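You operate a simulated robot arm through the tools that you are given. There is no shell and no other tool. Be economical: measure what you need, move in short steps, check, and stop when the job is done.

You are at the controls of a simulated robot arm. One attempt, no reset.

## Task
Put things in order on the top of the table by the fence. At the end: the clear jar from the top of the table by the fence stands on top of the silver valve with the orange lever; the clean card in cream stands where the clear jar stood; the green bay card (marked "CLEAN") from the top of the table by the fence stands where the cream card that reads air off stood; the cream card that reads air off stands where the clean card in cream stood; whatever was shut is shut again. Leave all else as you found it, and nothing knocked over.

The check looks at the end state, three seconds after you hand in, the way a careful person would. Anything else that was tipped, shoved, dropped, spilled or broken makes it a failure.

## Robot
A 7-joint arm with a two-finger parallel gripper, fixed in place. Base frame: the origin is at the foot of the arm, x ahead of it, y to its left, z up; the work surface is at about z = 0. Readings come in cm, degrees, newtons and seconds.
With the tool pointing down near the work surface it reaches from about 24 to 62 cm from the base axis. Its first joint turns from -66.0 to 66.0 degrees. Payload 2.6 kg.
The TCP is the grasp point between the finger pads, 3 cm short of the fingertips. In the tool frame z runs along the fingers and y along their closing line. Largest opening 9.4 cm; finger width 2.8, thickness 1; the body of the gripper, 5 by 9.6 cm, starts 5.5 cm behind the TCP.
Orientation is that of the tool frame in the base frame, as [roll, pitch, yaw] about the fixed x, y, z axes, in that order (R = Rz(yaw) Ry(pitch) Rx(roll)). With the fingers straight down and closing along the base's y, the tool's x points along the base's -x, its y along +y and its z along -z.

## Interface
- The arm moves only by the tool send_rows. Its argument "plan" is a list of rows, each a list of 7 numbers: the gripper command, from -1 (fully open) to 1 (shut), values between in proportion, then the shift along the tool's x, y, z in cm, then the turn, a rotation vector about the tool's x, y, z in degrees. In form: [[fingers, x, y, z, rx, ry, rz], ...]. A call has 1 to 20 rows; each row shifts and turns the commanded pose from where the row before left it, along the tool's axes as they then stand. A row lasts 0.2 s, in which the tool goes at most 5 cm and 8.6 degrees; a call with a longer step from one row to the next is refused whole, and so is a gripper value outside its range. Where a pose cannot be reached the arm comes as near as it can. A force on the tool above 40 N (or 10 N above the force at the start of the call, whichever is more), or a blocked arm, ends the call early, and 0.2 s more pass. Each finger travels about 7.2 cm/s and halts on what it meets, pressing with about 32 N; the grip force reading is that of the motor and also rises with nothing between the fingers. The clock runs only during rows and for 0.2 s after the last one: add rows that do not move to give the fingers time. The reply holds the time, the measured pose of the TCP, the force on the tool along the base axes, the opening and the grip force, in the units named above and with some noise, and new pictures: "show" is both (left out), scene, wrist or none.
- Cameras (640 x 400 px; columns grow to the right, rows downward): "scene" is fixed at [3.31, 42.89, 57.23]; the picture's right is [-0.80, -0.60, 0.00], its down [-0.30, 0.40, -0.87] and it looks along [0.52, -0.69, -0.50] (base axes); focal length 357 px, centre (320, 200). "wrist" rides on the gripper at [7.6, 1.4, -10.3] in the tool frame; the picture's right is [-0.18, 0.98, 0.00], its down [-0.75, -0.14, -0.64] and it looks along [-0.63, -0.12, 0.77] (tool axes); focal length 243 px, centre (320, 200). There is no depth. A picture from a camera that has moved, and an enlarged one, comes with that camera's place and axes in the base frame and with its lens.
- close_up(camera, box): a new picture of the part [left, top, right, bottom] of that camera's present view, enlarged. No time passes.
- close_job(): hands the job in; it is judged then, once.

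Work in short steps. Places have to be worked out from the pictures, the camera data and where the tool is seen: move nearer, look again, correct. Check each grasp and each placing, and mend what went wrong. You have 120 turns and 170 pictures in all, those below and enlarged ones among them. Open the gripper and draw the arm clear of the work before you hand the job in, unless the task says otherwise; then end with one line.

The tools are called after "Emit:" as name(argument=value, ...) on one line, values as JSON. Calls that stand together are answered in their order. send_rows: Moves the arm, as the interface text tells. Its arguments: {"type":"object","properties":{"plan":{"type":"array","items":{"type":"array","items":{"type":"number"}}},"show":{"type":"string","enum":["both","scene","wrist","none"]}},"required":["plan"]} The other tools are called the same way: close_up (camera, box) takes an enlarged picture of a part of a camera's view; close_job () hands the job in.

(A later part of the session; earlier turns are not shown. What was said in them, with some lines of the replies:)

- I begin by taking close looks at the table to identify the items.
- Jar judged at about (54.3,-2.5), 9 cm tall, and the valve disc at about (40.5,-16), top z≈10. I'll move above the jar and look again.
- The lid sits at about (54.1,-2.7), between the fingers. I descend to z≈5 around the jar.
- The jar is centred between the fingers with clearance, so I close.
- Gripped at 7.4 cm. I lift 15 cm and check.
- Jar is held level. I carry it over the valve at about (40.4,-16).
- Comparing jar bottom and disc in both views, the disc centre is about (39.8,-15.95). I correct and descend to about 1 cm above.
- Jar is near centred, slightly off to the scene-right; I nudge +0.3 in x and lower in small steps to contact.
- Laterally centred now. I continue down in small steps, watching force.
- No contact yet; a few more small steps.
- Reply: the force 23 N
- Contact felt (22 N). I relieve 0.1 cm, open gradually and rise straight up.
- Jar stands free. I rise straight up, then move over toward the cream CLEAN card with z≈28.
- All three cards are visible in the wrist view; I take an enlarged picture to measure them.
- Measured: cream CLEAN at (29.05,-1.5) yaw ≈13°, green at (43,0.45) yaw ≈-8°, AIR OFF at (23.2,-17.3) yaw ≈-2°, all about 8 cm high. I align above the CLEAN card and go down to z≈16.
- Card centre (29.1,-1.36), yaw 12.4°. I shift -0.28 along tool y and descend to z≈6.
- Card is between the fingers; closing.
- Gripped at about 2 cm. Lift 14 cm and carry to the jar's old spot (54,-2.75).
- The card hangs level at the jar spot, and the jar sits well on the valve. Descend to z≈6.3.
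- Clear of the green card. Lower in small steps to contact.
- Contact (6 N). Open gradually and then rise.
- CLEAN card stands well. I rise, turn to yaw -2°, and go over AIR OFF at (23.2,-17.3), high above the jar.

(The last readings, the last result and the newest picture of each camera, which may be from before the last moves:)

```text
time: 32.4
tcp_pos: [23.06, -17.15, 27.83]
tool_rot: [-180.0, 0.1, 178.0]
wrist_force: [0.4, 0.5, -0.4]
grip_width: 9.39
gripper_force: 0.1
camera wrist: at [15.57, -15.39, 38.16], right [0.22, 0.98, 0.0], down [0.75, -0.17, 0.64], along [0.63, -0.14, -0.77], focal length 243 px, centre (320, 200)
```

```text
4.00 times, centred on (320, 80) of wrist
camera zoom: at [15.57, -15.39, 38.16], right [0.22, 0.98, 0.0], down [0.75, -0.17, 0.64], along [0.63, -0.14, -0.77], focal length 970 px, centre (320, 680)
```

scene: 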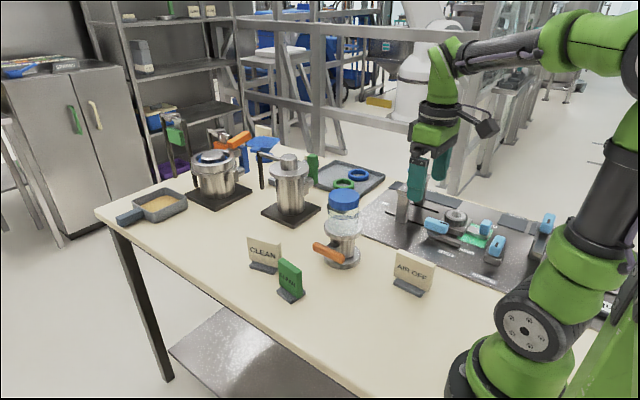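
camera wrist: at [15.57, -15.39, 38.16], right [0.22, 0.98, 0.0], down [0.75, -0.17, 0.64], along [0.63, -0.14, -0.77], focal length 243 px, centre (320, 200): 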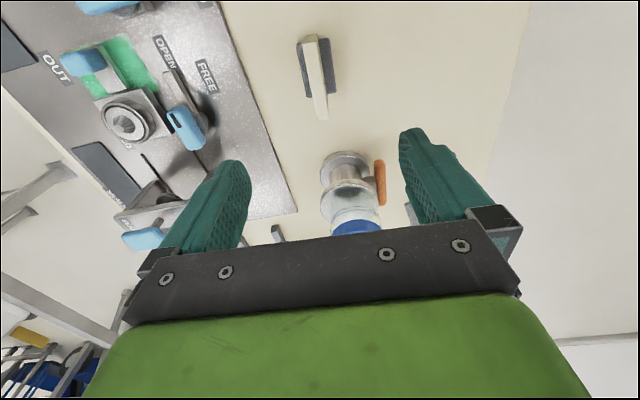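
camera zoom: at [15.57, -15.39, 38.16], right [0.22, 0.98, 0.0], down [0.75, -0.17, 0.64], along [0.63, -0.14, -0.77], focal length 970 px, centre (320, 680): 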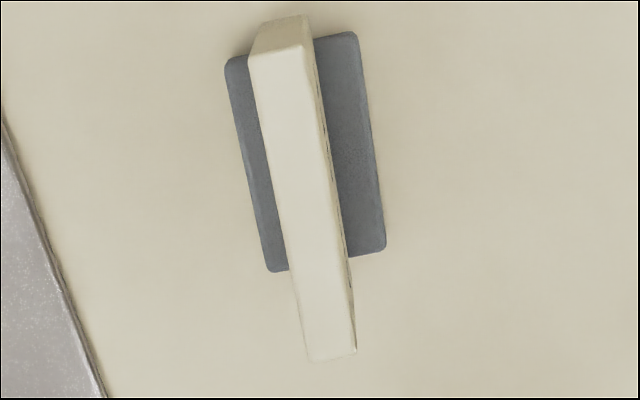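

AIR OFF centre at (23.2,-17.42), yaw -2°. Correct y by -0.35 and descend to z≈12 to check.

Emit:
send_rows(plan=[[-1, -0.05, -0.35, 0, 0, 0, 0], [-1, 0, 0, 4, 0, 0, 0], [-1, 0, 0, 4, 0, 0, 0], [-1, 0, 0, 4, 0, 0, 0], [-1, 0, 0, 3.8, 0, 0, 0], [-1, 0, 0, 0, 0, 0, 0], [-1, 0, 0, 0, 0, 0, 0]])

```text
time: 34.0
tcp_pos: [23.48, -17.63, 12.06]
tool_rot: [180.0, 0.0, 178.0]
wrist_force: [0.1, -0.4, -0.1]
grip_width: 9.38
gripper_force: 0.0
camera wrist: at [15.96, -15.82, 22.43], right [0.22, 0.98, 0.0], down [0.75, -0.17, 0.64], along [0.63, -0.14, -0.77], focal length 243 px, centre (320, 200)
```

scene: 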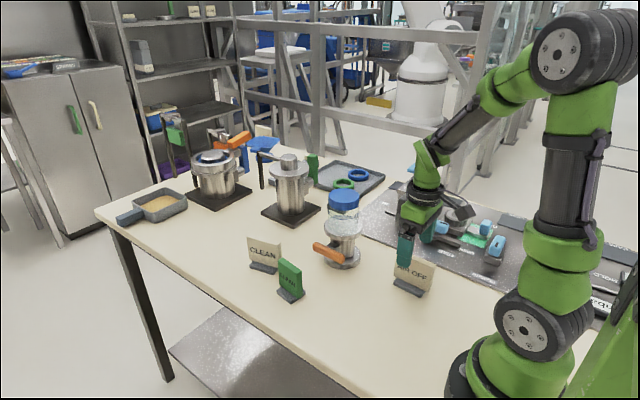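
wrist: 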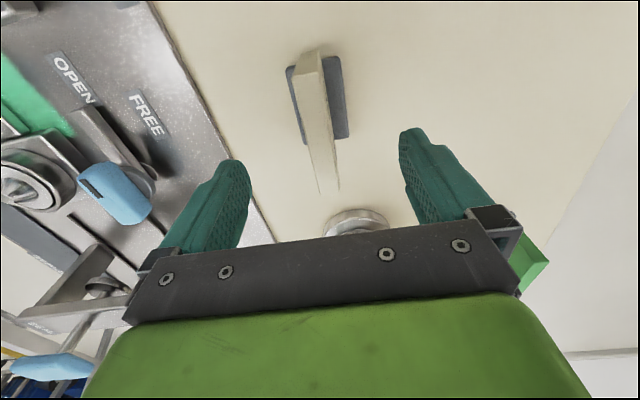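

Fingers straddle the card plane; descend to z≈6.

Emit:
send_rows(plan=[[-1, 0.2, 0.1, 2, 0, 0, 0], [-1, 0, 0, 2, 0, 0, 0], [-1, 0, 0, 2.05, 0, 0, 0], [-1, 0, 0, 0, 0, 0, 0], [-1, 0, 0, 0, 0, 0, 0]])

Emit:
close_up(camera="scene", box=[340, 210, 500, 310])

```text
time: 35.2
tcp_pos: [23.05, -17.48, 5.92]
tool_rot: [180.0, 0.0, 178.1]
wrist_force: [-0.2, 0.6, -0.6]
grip_width: 9.4
gripper_force: 0.0
camera wrist: at [15.59, -15.65, 16.3], right [0.22, 0.98, 0.0], down [0.75, -0.17, 0.64], along [0.63, -0.14, -0.77], focal length 243 px, centre (320, 200)
```

scene: 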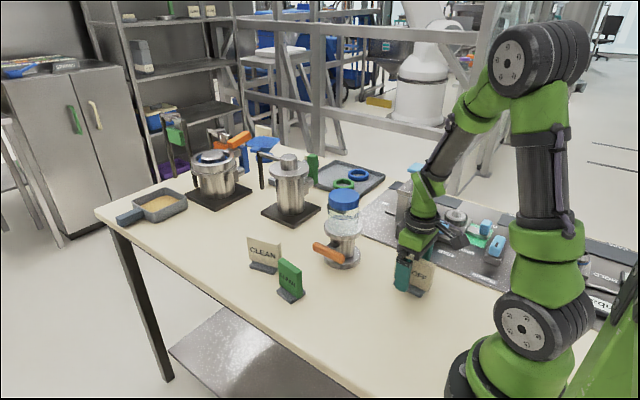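
wrist: 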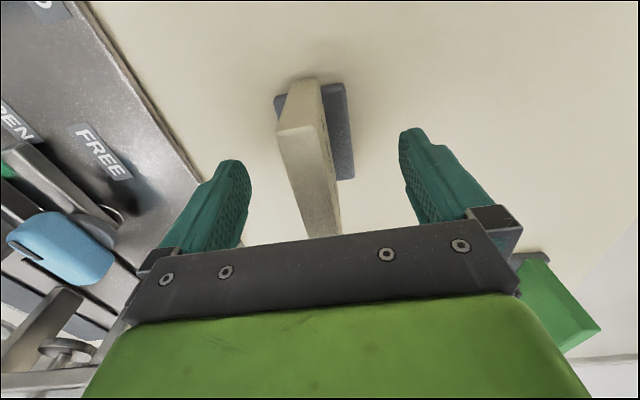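

```text
4.00 times, centred on (420, 260) of scene
camera zoom: at [3.31, 42.89, 57.23], right [-0.8, -0.6, 0.0], down [-0.3, 0.4, -0.87], along [0.52, -0.69, -0.5], focal length 1428 px, centre (-80, -40)
```

zoom: 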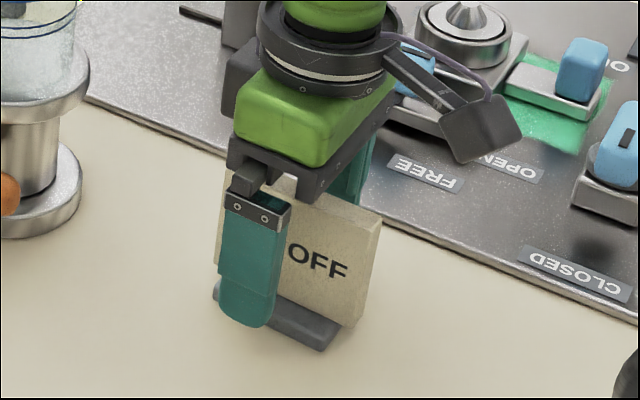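

Emit:
send_rows(plan=[[0, 0, 0, 0, 0, 0, 0], [0.4, 0, 0, 0, 0, 0, 0], [0.6, 0, 0, 0, 0, 0, 0], [1, 0, 0, 0, 0, 0, 0], [1, 0, 0, 0, 0, 0, 0], [1, 0, 0, 0, 0, 0, 0]], show="wrist")

```text
time: 36.6
tcp_pos: [22.99, -17.36, 5.95]
tool_rot: [179.9, -0.1, 178.0]
wrist_force: [-0.2, -0.2, 1.1]
grip_width: 1.97
gripper_force: 31.8
camera wrist: at [15.59, -15.65, 16.31], right [0.22, 0.98, 0.0], down [0.75, -0.17, 0.64], along [0.63, -0.14, -0.77], focal length 243 px, centre (320, 200)
```

wrist: 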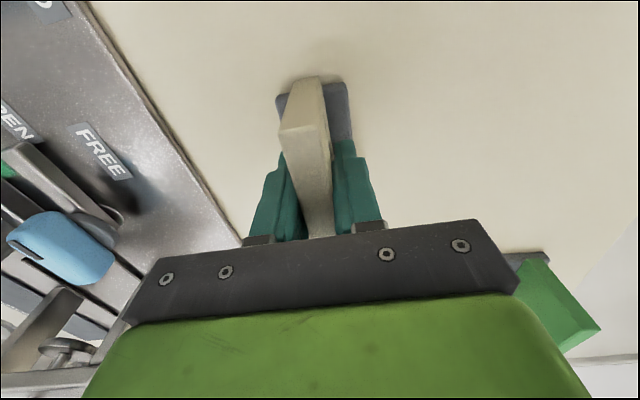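

Gripped the same way as the CLEAN card was. Lift, carry to the CLEAN slot (29.2,-1.52), and turn to yaw 13°.

Emit:
send_rows(plan=[[1, 0, 0, -1, 0, 0, 0], [1, 0, 0, -3, 0, 0, 0], [1, 0, 0, -4, 0, 0, 0], [1, 0, 0, -4, 0, 0, 0], [1, 0, 0, 0, 0, 0, 0], [1, -0.7, 2, 0, 0, 0, 0], [1, -1.385, 4.02, 0, 0, 0, 0], [1, -1.385, 4.02, 0, 0, 0, 0], [1, -1.385, 4.02, 0, 0, 0, 0], [1, -0.685, 2.01, 0, 0, 0, 0], [1, 0, 0, 0, 0, 0, -5], [1, 0, 0, 0, 0, 0, -5], [1, 0, 0, 0, 0, 0, -5], [1, 0, 0, 0, 0, 0, 0], [1, 0, 0, 0, 0, 0, 0]])

```text
time: 39.8
tcp_pos: [29.1, -1.51, 18.05]
tool_rot: [179.9, 0.0, -167.0]
wrist_force: [0.8, 0.2, -1.1]
grip_width: 1.97
gripper_force: 32.1
camera wrist: at [21.47, -1.78, 28.31], right [-0.04, 1.0, 0.0], down [0.77, 0.03, 0.64], along [0.64, 0.03, -0.77], focal length 243 px, centre (320, 200)
```

scene: 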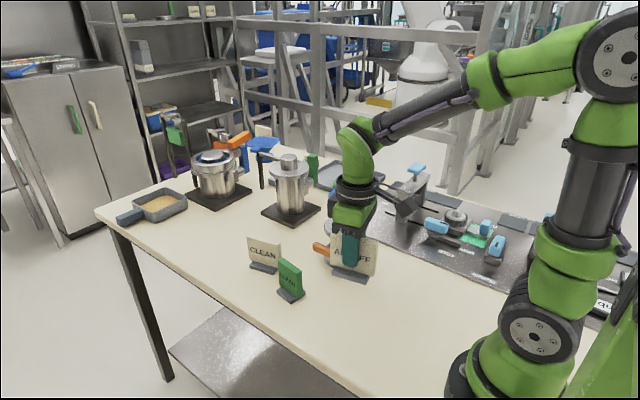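
wrist: 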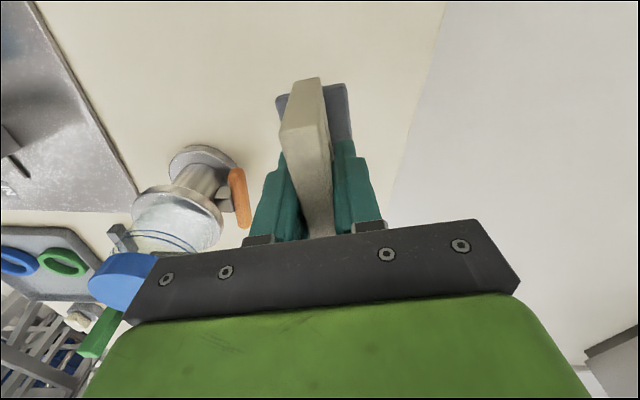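

Position matches. Descend to z≈6.2, then finely.

Emit:
send_rows(plan=[[1, 0, 0, 3, 0, 0, 0], [1, 0, 0, 4, 0, 0, 0], [1, 0, 0, 3.5, 0, 0, 0], [1, 0, 0, 1.3, 0, 0, 0], [1, 0, 0, 0, 0, 0, 0], [1, 0, 0, 0.1, 0, 0, 0], [1, 0, 0, 0, 0, 0, 0]], show="wrist")

```text
time: 41.4
tcp_pos: [29.04, -1.51, 6.27]
tool_rot: [-180.0, 0.1, -166.9]
wrist_force: [-0.3, -0.2, 0.0]
grip_width: 1.98
gripper_force: 31.8
camera wrist: at [21.46, -1.68, 16.46], right [-0.04, 1.0, 0.0], down [0.77, 0.03, 0.64], along [0.64, 0.03, -0.77], focal length 243 px, centre (320, 200)
```

wrist: 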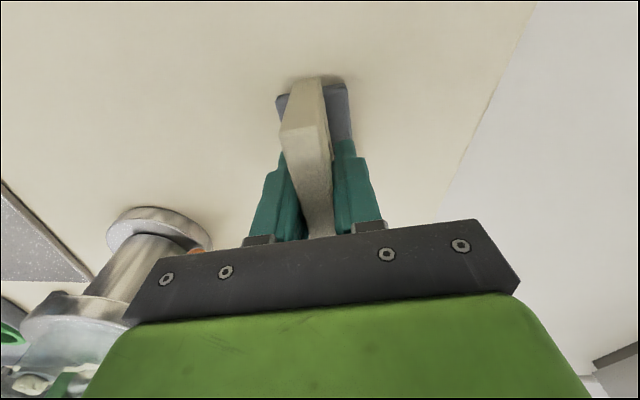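

Emit:
send_rows(plan=[[1, -0.05, -0.1, 0, 0, 0, 0], [1, 0, 0, 0.15, 0, 0, 0], [1, 0, 0, 0.1, 0, 0, 0], [1, 0, 0, 0, 0, 0, 0]], show="none")

```text
time: 42.4
tcp_pos: [29.21, -1.53, 5.92]
tool_rot: [179.9, 0.2, -167.0]
wrist_force: [-6.6, 2.4, 28.3]
grip_width: 1.99
gripper_force: 32.0
```

Firm contact (28 N); I relieve slightly, open gradually and rise.

Emit:
send_rows(plan=[[1, 0, 0, -0.1, 0, 0, 0], [1, 0, 0, 0, 0, 0, 0], [0.5, 0, 0, 0, 0, 0, 0], [0.3, 0, 0, 0, 0, 0, 0], [-0.2, 0, 0, 0, 0, 0, 0], [-0.8, 0, 0, 0, 0, 0, 0], [-0.8, 0, 0, 0, 0, 0, 0], [-0.8, 0, 0, -2, 0, 0, 0], [-0.8, 0, 0, -4, 0, 0, 0], [-0.8, 0, 0, -4, 0, 0, 0], [-0.8, 0, 0, -4, 0, 0, 0], [-0.8, 0, 0, 0, 0, 0, 0]])

Emit:
close_up(camera="scene", box=[230, 200, 450, 338])

```text
time: 45.0
tcp_pos: [29.13, -1.67, 20.19]
tool_rot: [-180.0, 0.1, -167.0]
wrist_force: [0.1, -0.6, 0.6]
grip_width: 8.43
gripper_force: 0.2
camera wrist: at [21.52, -1.94, 30.35], right [-0.04, 1.0, 0.0], down [0.77, 0.03, 0.64], along [0.64, 0.03, -0.77], focal length 243 px, centre (320, 200)
```

scene: 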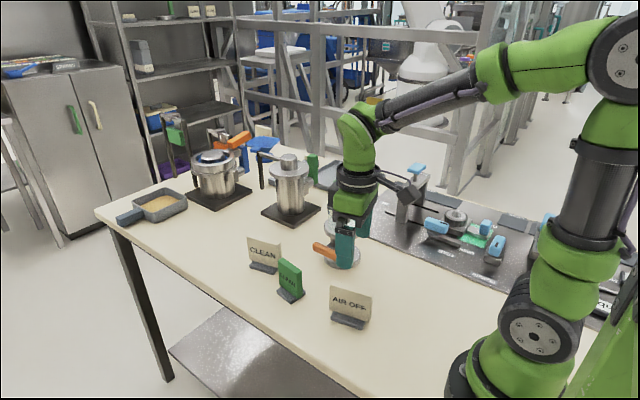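
wrist: 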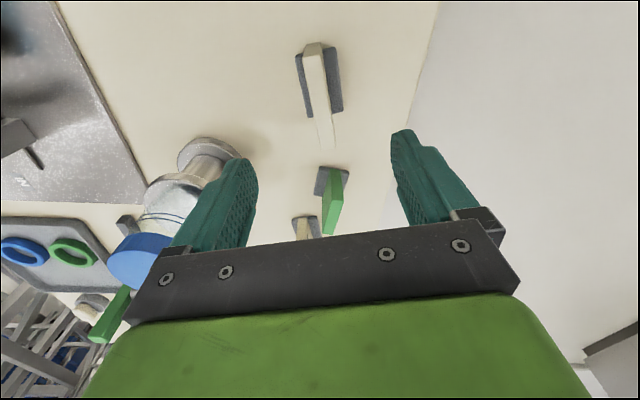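

```text
2.90 times, centred on (340, 269) of scene
camera zoom: at [3.31, 42.89, 57.23], right [-0.8, -0.6, 0.0], down [-0.3, 0.4, -0.87], along [0.52, -0.69, -0.5], focal length 1035 px, centre (262, 0)
```

zoom: 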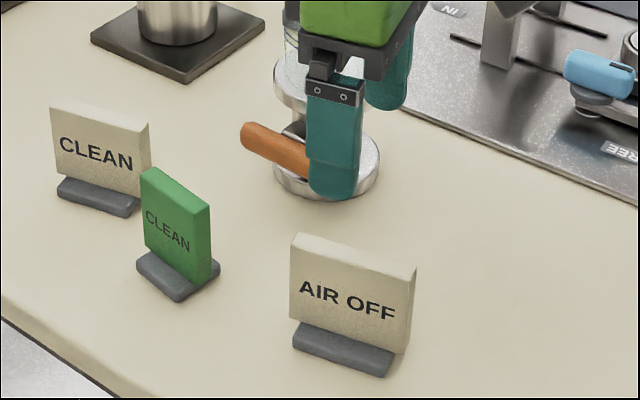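

AIR OFF sits exactly where CLEAN was. Next the green card: turn to yaw -8° and move above (43,0.45).

Emit:
send_rows(plan=[[-0.8, 0, 0, -1, 0, 0, 7], [-0.8, 0, 0, 0, 0, 0, 7], [-1, 0, 0, 0, 0, 0, 7], [-1, -3.345, 0.99, 0, 0, 0, 0], [-1, -3.345, 0.99, 0, 0, 0, 0], [-1, -3.345, 0.99, 0, 0, 0, 0], [-1, -3.345, 0.99, 0, 0, 0, 0], [-1, 0, 0, 0, 0, 0, 0], [-1, 0, 0, 0, 0, 0, 0]])

Emit:
close_up(camera="wrist", box=[240, 30, 400, 130])

```text
time: 47.0
tcp_pos: [43.22, 0.38, 20.91]
tool_rot: [-180.0, 0.0, 172.0]
wrist_force: [0.4, 1.1, -0.5]
grip_width: 9.39
gripper_force: 0.0
camera wrist: at [35.94, 2.86, 31.16], right [0.32, 0.95, 0.0], down [0.73, -0.24, 0.64], along [0.61, -0.2, -0.77], focal length 243 px, centre (320, 200)
```

scene: 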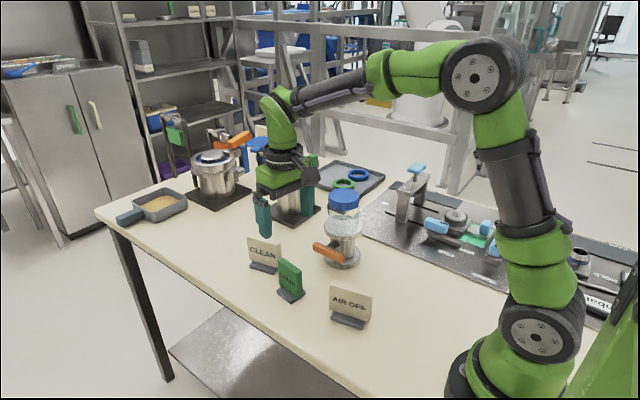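
wrist: 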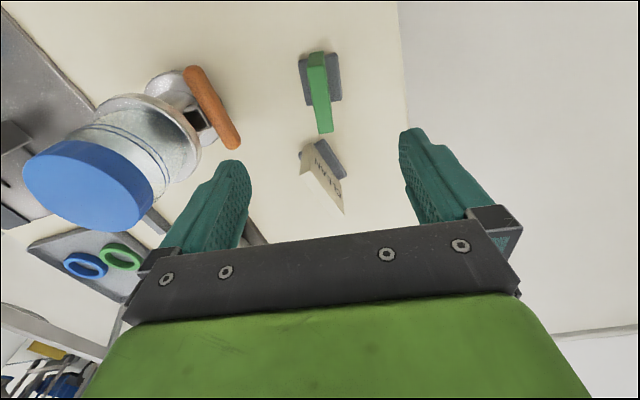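

```text
4.00 times, centred on (320, 80) of wrist
camera zoom: at [35.94, 2.86, 31.16], right [0.32, 0.95, 0.0], down [0.73, -0.24, 0.64], along [0.61, -0.2, -0.77], focal length 970 px, centre (320, 680)
```

zoom: 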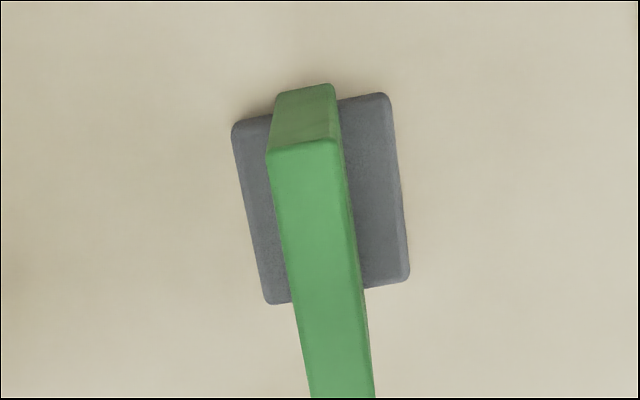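

Green card centre (43.05,0.62), yaw ≈-9°. Fine correction and descend to z≈6.

Emit:
send_rows(plan=[[-1, 0.22, 0.18, 0, 0, 0, 1], [-1, 0, 0, 4, 0, 0, 0], [-1, 0, 0, 4, 0, 0, 0], [-1, 0, 0, 4, 0, 0, 0], [-1, 0, 0, 2.9, 0, 0, 0], [-1, 0, 0, 0, 0, 0, 0], [-1, 0, 0, 0, 0, 0, 0]])

Emit:
close_up(camera="scene", box=[220, 220, 380, 320])

```text
time: 48.6
tcp_pos: [42.82, 0.58, 6.03]
tool_rot: [179.9, 0.0, 171.0]
wrist_force: [-0.2, -0.5, -0.4]
grip_width: 9.39
gripper_force: 0.1
camera wrist: at [35.66, 3.25, 16.25], right [0.34, 0.94, 0.0], down [0.72, -0.26, 0.64], along [0.6, -0.22, -0.77], focal length 243 px, centre (320, 200)
```

scene: 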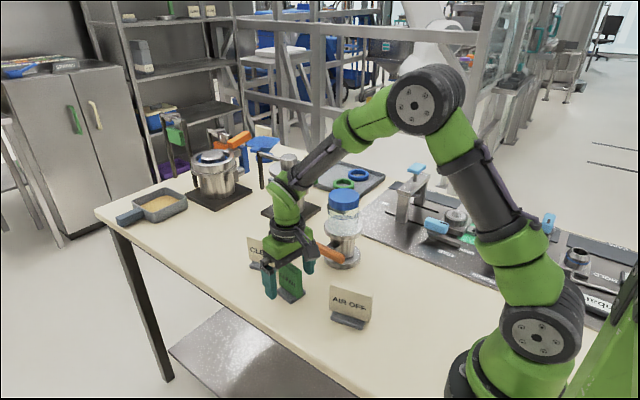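
wrist: 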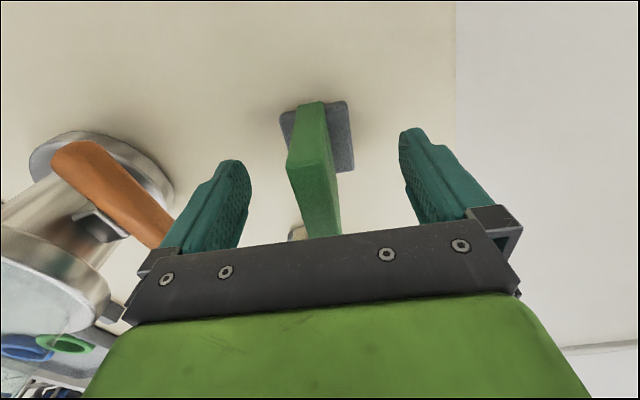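

```text
4.00 times, centred on (300, 270) of scene
camera zoom: at [3.31, 42.89, 57.23], right [-0.8, -0.6, 0.0], down [-0.3, 0.4, -0.87], along [0.52, -0.69, -0.5], focal length 1428 px, centre (400, -80)
```

zoom: 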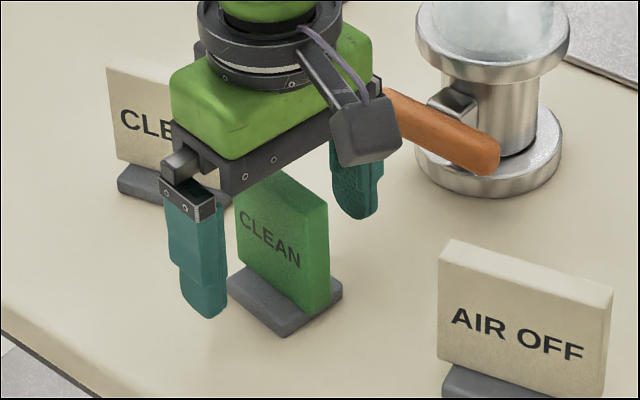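

Clear of the lever and other cards. Close.

Emit:
send_rows(plan=[[0, 0, 0, 0, 0, 0, 0], [0.4, 0, 0, 0, 0, 0, 0], [0.6, 0, 0, 0, 0, 0, 0], [1, 0, 0, 0, 0, 0, 0], [1, 0, 0, 0, 0, 0, 0], [1, 0, 0, 0, 0, 0, 0]], show="wrist")

```text
time: 50.0
tcp_pos: [42.88, 0.65, 6.05]
tool_rot: [180.0, 0.0, 170.9]
wrist_force: [-0.7, -0.2, 0.3]
grip_width: 1.98
gripper_force: 32.1
camera wrist: at [35.66, 3.25, 16.27], right [0.34, 0.94, 0.0], down [0.72, -0.26, 0.64], along [0.6, -0.22, -0.77], focal length 243 px, centre (320, 200)
```

wrist: 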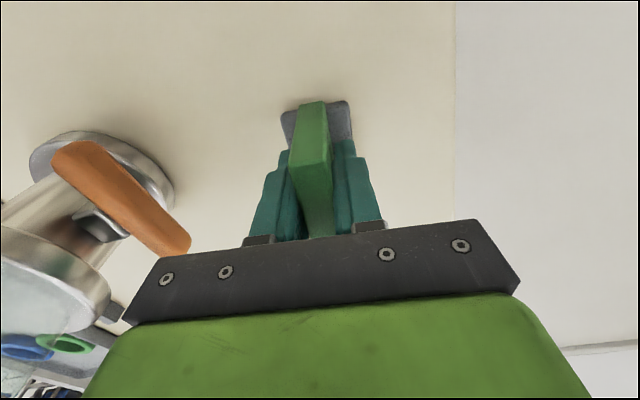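

Gripped. Lift, turn to yaw -2°, go back in x, then across to the AIR OFF slot (23.1,-17.38).

Emit:
send_rows(plan=[[1, 0, 0, -1, 0, 0, 0], [1, 0, 0, -4, 0, 0, 0], [1, 0, 0, -4, 0, 0, 0], [1, 0, 0, -4, 0, 0, 0], [1, 0, 0, -1, 0, 0, -3.5], [1, 0, 0, 0, 0, 0, -3.5], [1, 3.47, -0.135, 0, 0, 0, 0], [1, 3.47, -0.135, 0, 0, 0, 0], [1, 3.47, -0.135, 0, 0, 0, 0], [1, 3.47, -0.135, 0, 0, 0, 0], [1, 1.064, -3.64, 0, 0, 0, 0], [1, 1.064, -3.64, 0, 0, 0, 0], [1, 1.064, -3.64, 0, 0, 0, 0], [1, 1.064, -3.64, 0, 0, 0, 0], [1, 1.064, -3.64, 0, 0, 0, 0], [1, 0, 0, 0, 0, 0, 0], [1, 0, 0, 0, 0, 0, 0]])

```text
time: 53.6
tcp_pos: [22.95, -17.32, 20.19]
tool_rot: [180.0, 0.1, 178.0]
wrist_force: [-0.7, 0.4, -0.9]
grip_width: 1.97
gripper_force: 31.6
camera wrist: at [15.39, -15.65, 30.52], right [0.22, 0.98, 0.0], down [0.75, -0.17, 0.64], along [0.63, -0.14, -0.77], focal length 243 px, centre (320, 200)
```

scene: 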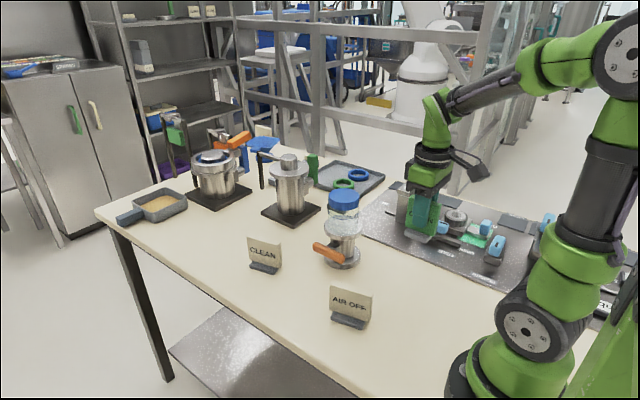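
wrist: 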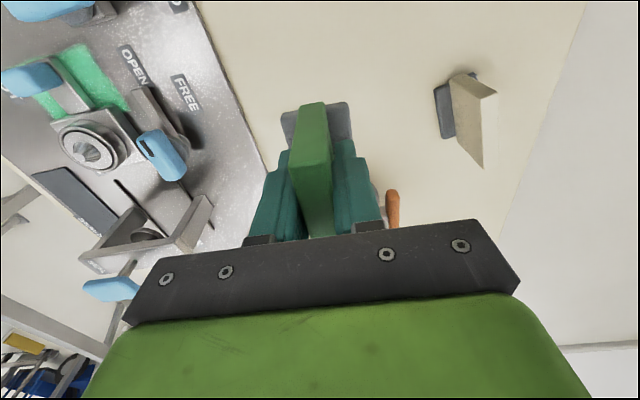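

Shift +0.18 in x to match the recorded grasp pose, and descend to z≈6.35.

Emit:
send_rows(plan=[[1, -0.18, 0, 3, 0, 0, 0], [1, 0, 0, 4, 0, 0, 0], [1, 0, 0, 4, 0, 0, 0], [1, 0, 0, 2.6, 0, 0, 0], [1, 0, 0, 0, 0, 0, 0], [1, 0, 0, 0.1, 0, 0, 0], [1, 0, 0, 0, 0, 0, 0]])

Emit:
close_up(camera="scene", box=[340, 210, 500, 310])

```text
time: 55.2
tcp_pos: [23.03, -17.44, 6.34]
tool_rot: [180.0, 0.1, 178.0]
wrist_force: [-0.4, 0.0, -1.1]
grip_width: 1.96
gripper_force: 31.9
camera wrist: at [15.6, -15.62, 16.65], right [0.22, 0.98, 0.0], down [0.75, -0.17, 0.64], along [0.63, -0.14, -0.77], focal length 243 px, centre (320, 200)
```

scene: 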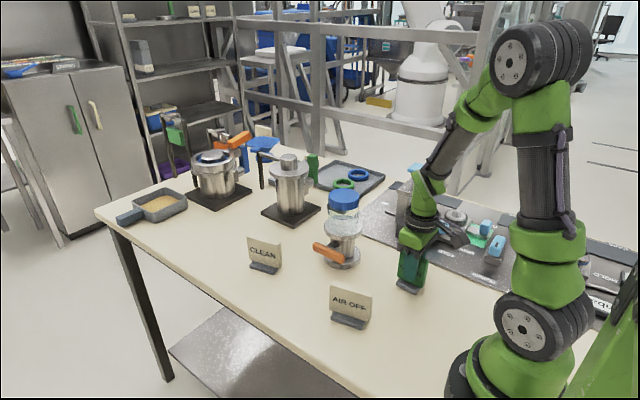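
wrist: 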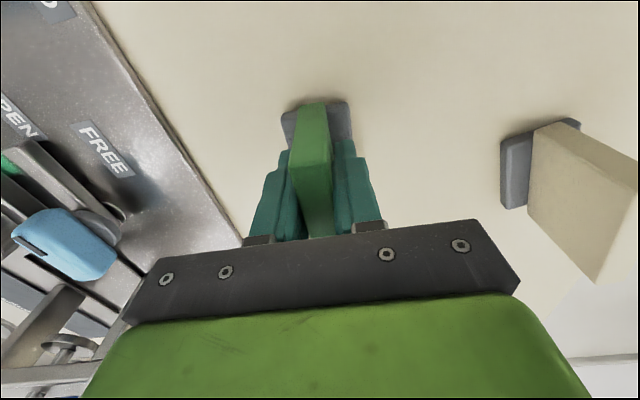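

```text
4.00 times, centred on (420, 260) of scene
camera zoom: at [3.31, 42.89, 57.23], right [-0.8, -0.6, 0.0], down [-0.3, 0.4, -0.87], along [0.52, -0.69, -0.5], focal length 1428 px, centre (-80, -40)
```

zoom: 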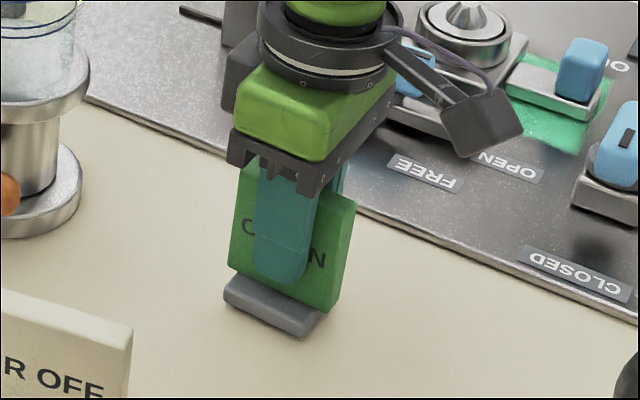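

Emit:
send_rows(plan=[[1, 0, 0, 0.15, 0, 0, 0], [1, 0, 0, 0.1, 0, 0, 0], [1, 0, 0, 0, 0, 0, 0]], show="none")

```text
time: 56.0
tcp_pos: [23.14, -17.41, 6.1]
tool_rot: [-180.0, 0.0, 178.0]
wrist_force: [-0.2, -0.6, -0.5]
grip_width: 1.94
gripper_force: 31.7
```

Emit:
send_rows(plan=[[1, 0, 0, 0.1, 0, 0, 0], [1, 0, 0, 0, 0, 0, 0]], show="none")

```text
time: 56.6
tcp_pos: [23.12, -17.5, 6.03]
tool_rot: [180.0, 0.0, 177.9]
wrist_force: [-0.2, 0.2, -0.7]
grip_width: 1.98
gripper_force: 31.6
```

Emit:
send_rows(plan=[[1, 0, 0, 0.07, 0, 0, 0], [1, 0, 0, 0, 0, 0, 0]], show="none")

```text
time: 57.2
tcp_pos: [23.23, -17.44, 5.99]
tool_rot: [-180.0, -0.1, 178.0]
wrist_force: [-3.1, 1.9, 10.9]
grip_width: 1.97
gripper_force: 31.5
```

Contact. Open gradually, rise straight up, and look.

Emit:
send_rows(plan=[[1, 0, 0, -0.03, 0, 0, 0], [0.5, 0, 0, 0, 0, 0, 0], [0.3, 0, 0, 0, 0, 0, 0], [-0.2, 0, 0, 0, 0, 0, 0], [-0.8, 0, 0, 0, 0, 0, 0], [-0.8, 0, 0, 0, 0, 0, 0], [-0.8, 0, 0, -2, 0, 0, 0], [-0.8, 0, 0, -4, 0, 0, 0], [-0.8, 0, 0, -4, 0, 0, 0], [-0.8, 0, 0, -4, 0, 0, 0], [-0.8, 0, 0, -4, 0, 0, 0], [-0.8, 0, 0, -4, 0, 0, 0], [-0.8, 0, 0, 0, 0, 0, 0]])

Emit:
close_up(camera="scene", box=[230, 180, 450, 338])

Emit:
close_up(camera="wrist", box=[240, 30, 400, 130])

```text
time: 60.0
tcp_pos: [23.1, -17.42, 28.03]
tool_rot: [180.0, 0.0, 178.0]
wrist_force: [0.2, 0.5, 1.0]
grip_width: 8.47
gripper_force: 0.1
camera wrist: at [15.62, -15.7, 38.28], right [0.22, 0.98, 0.0], down [0.75, -0.17, 0.64], along [0.63, -0.14, -0.77], focal length 243 px, centre (320, 200)
```

scene: 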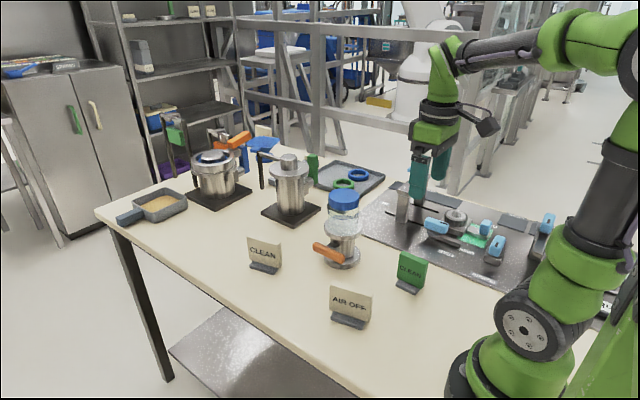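
wrist: 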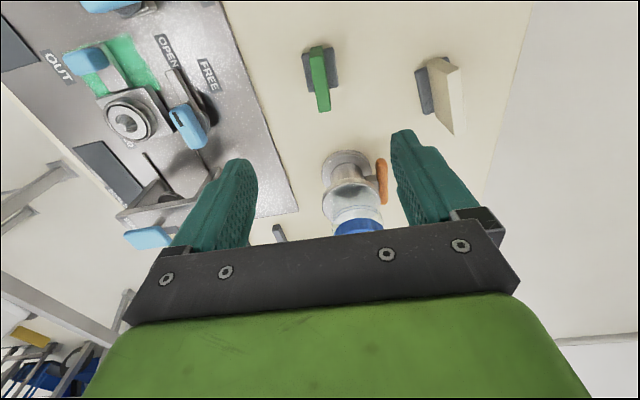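

```text
2.53 times, centred on (340, 259) of scene
camera zoom: at [3.31, 42.89, 57.23], right [-0.8, -0.6, 0.0], down [-0.3, 0.4, -0.87], along [0.52, -0.69, -0.5], focal length 904 px, centre (269, 51)
```

zoom: 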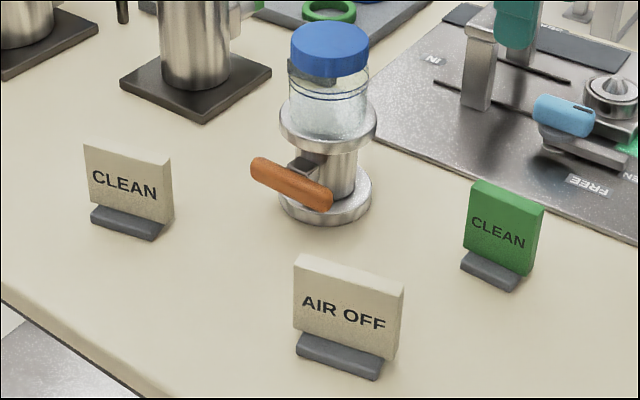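

```text
4.00 times, centred on (320, 80) of wrist
camera zoom: at [15.62, -15.7, 38.28], right [0.22, 0.98, 0.0], down [0.75, -0.17, 0.64], along [0.63, -0.14, -0.77], focal length 970 px, centre (320, 680)
```

zoom: 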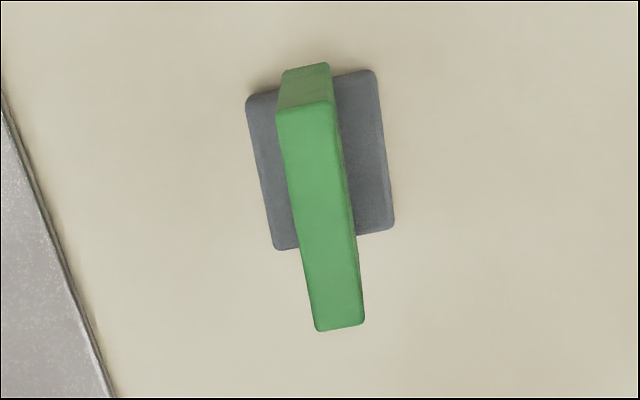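

All four items are placed upright in their positions, and nothing else has moved. I open fully and withdraw to the starting area, high above everything.

Emit:
send_rows(plan=[[-1, 0, 0, -4, 0, 0, 0], [-1, -3.9, 2.9, 0, 0, 0, 0], [-1, -3.9, 2.9, 0, 0, 0, 0], [-1, -3.9, 2.9, 0, 0, 0, 0], [-1, -3.9, 2.9, 0, 0, 0, 0], [-1, -3.4, 2.9, 0, 0, 0, 0], [-1, 0, 0, 0, 0, 0, 0], [-1, 0, 0, 0, 0, 0, 0]])

```text
time: 61.8
tcp_pos: [42.78, -3.49, 31.89]
tool_rot: [-180.0, 0.1, 177.9]
wrist_force: [-0.3, 0.5, -0.2]
grip_width: 9.42
gripper_force: 0.0
camera wrist: at [35.25, -1.71, 42.21], right [0.22, 0.98, 0.0], down [0.75, -0.17, 0.64], along [0.63, -0.14, -0.77], focal length 243 px, centre (320, 200)
```

scene: 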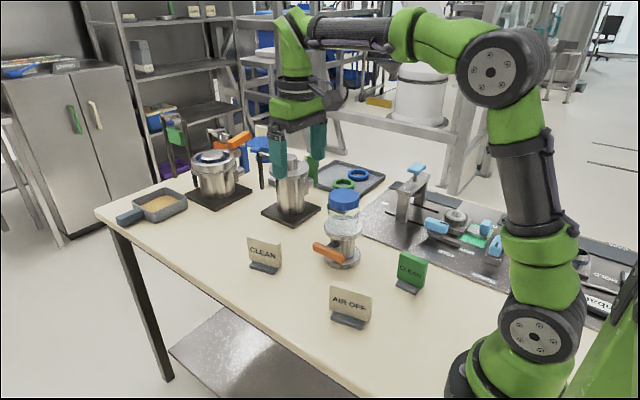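
wrist: 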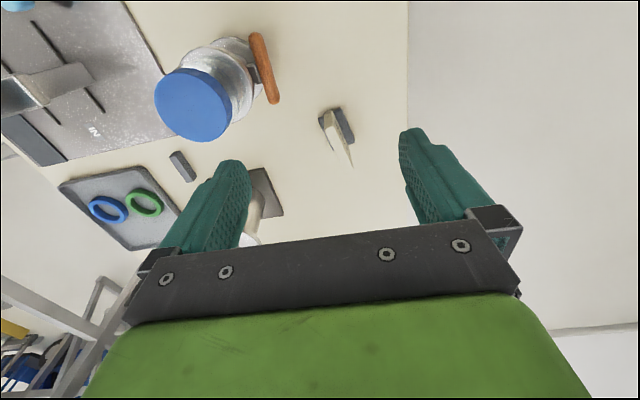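

The scene is in the requested order and the arm is clear; I hand in.

Emit:
close_job()

```text
The job is handed in.
```

The clear jar stands on the valve with the orange lever, the three cards stand upright in their new places, nothing needed opening or shutting, and I saw nothing else moved.
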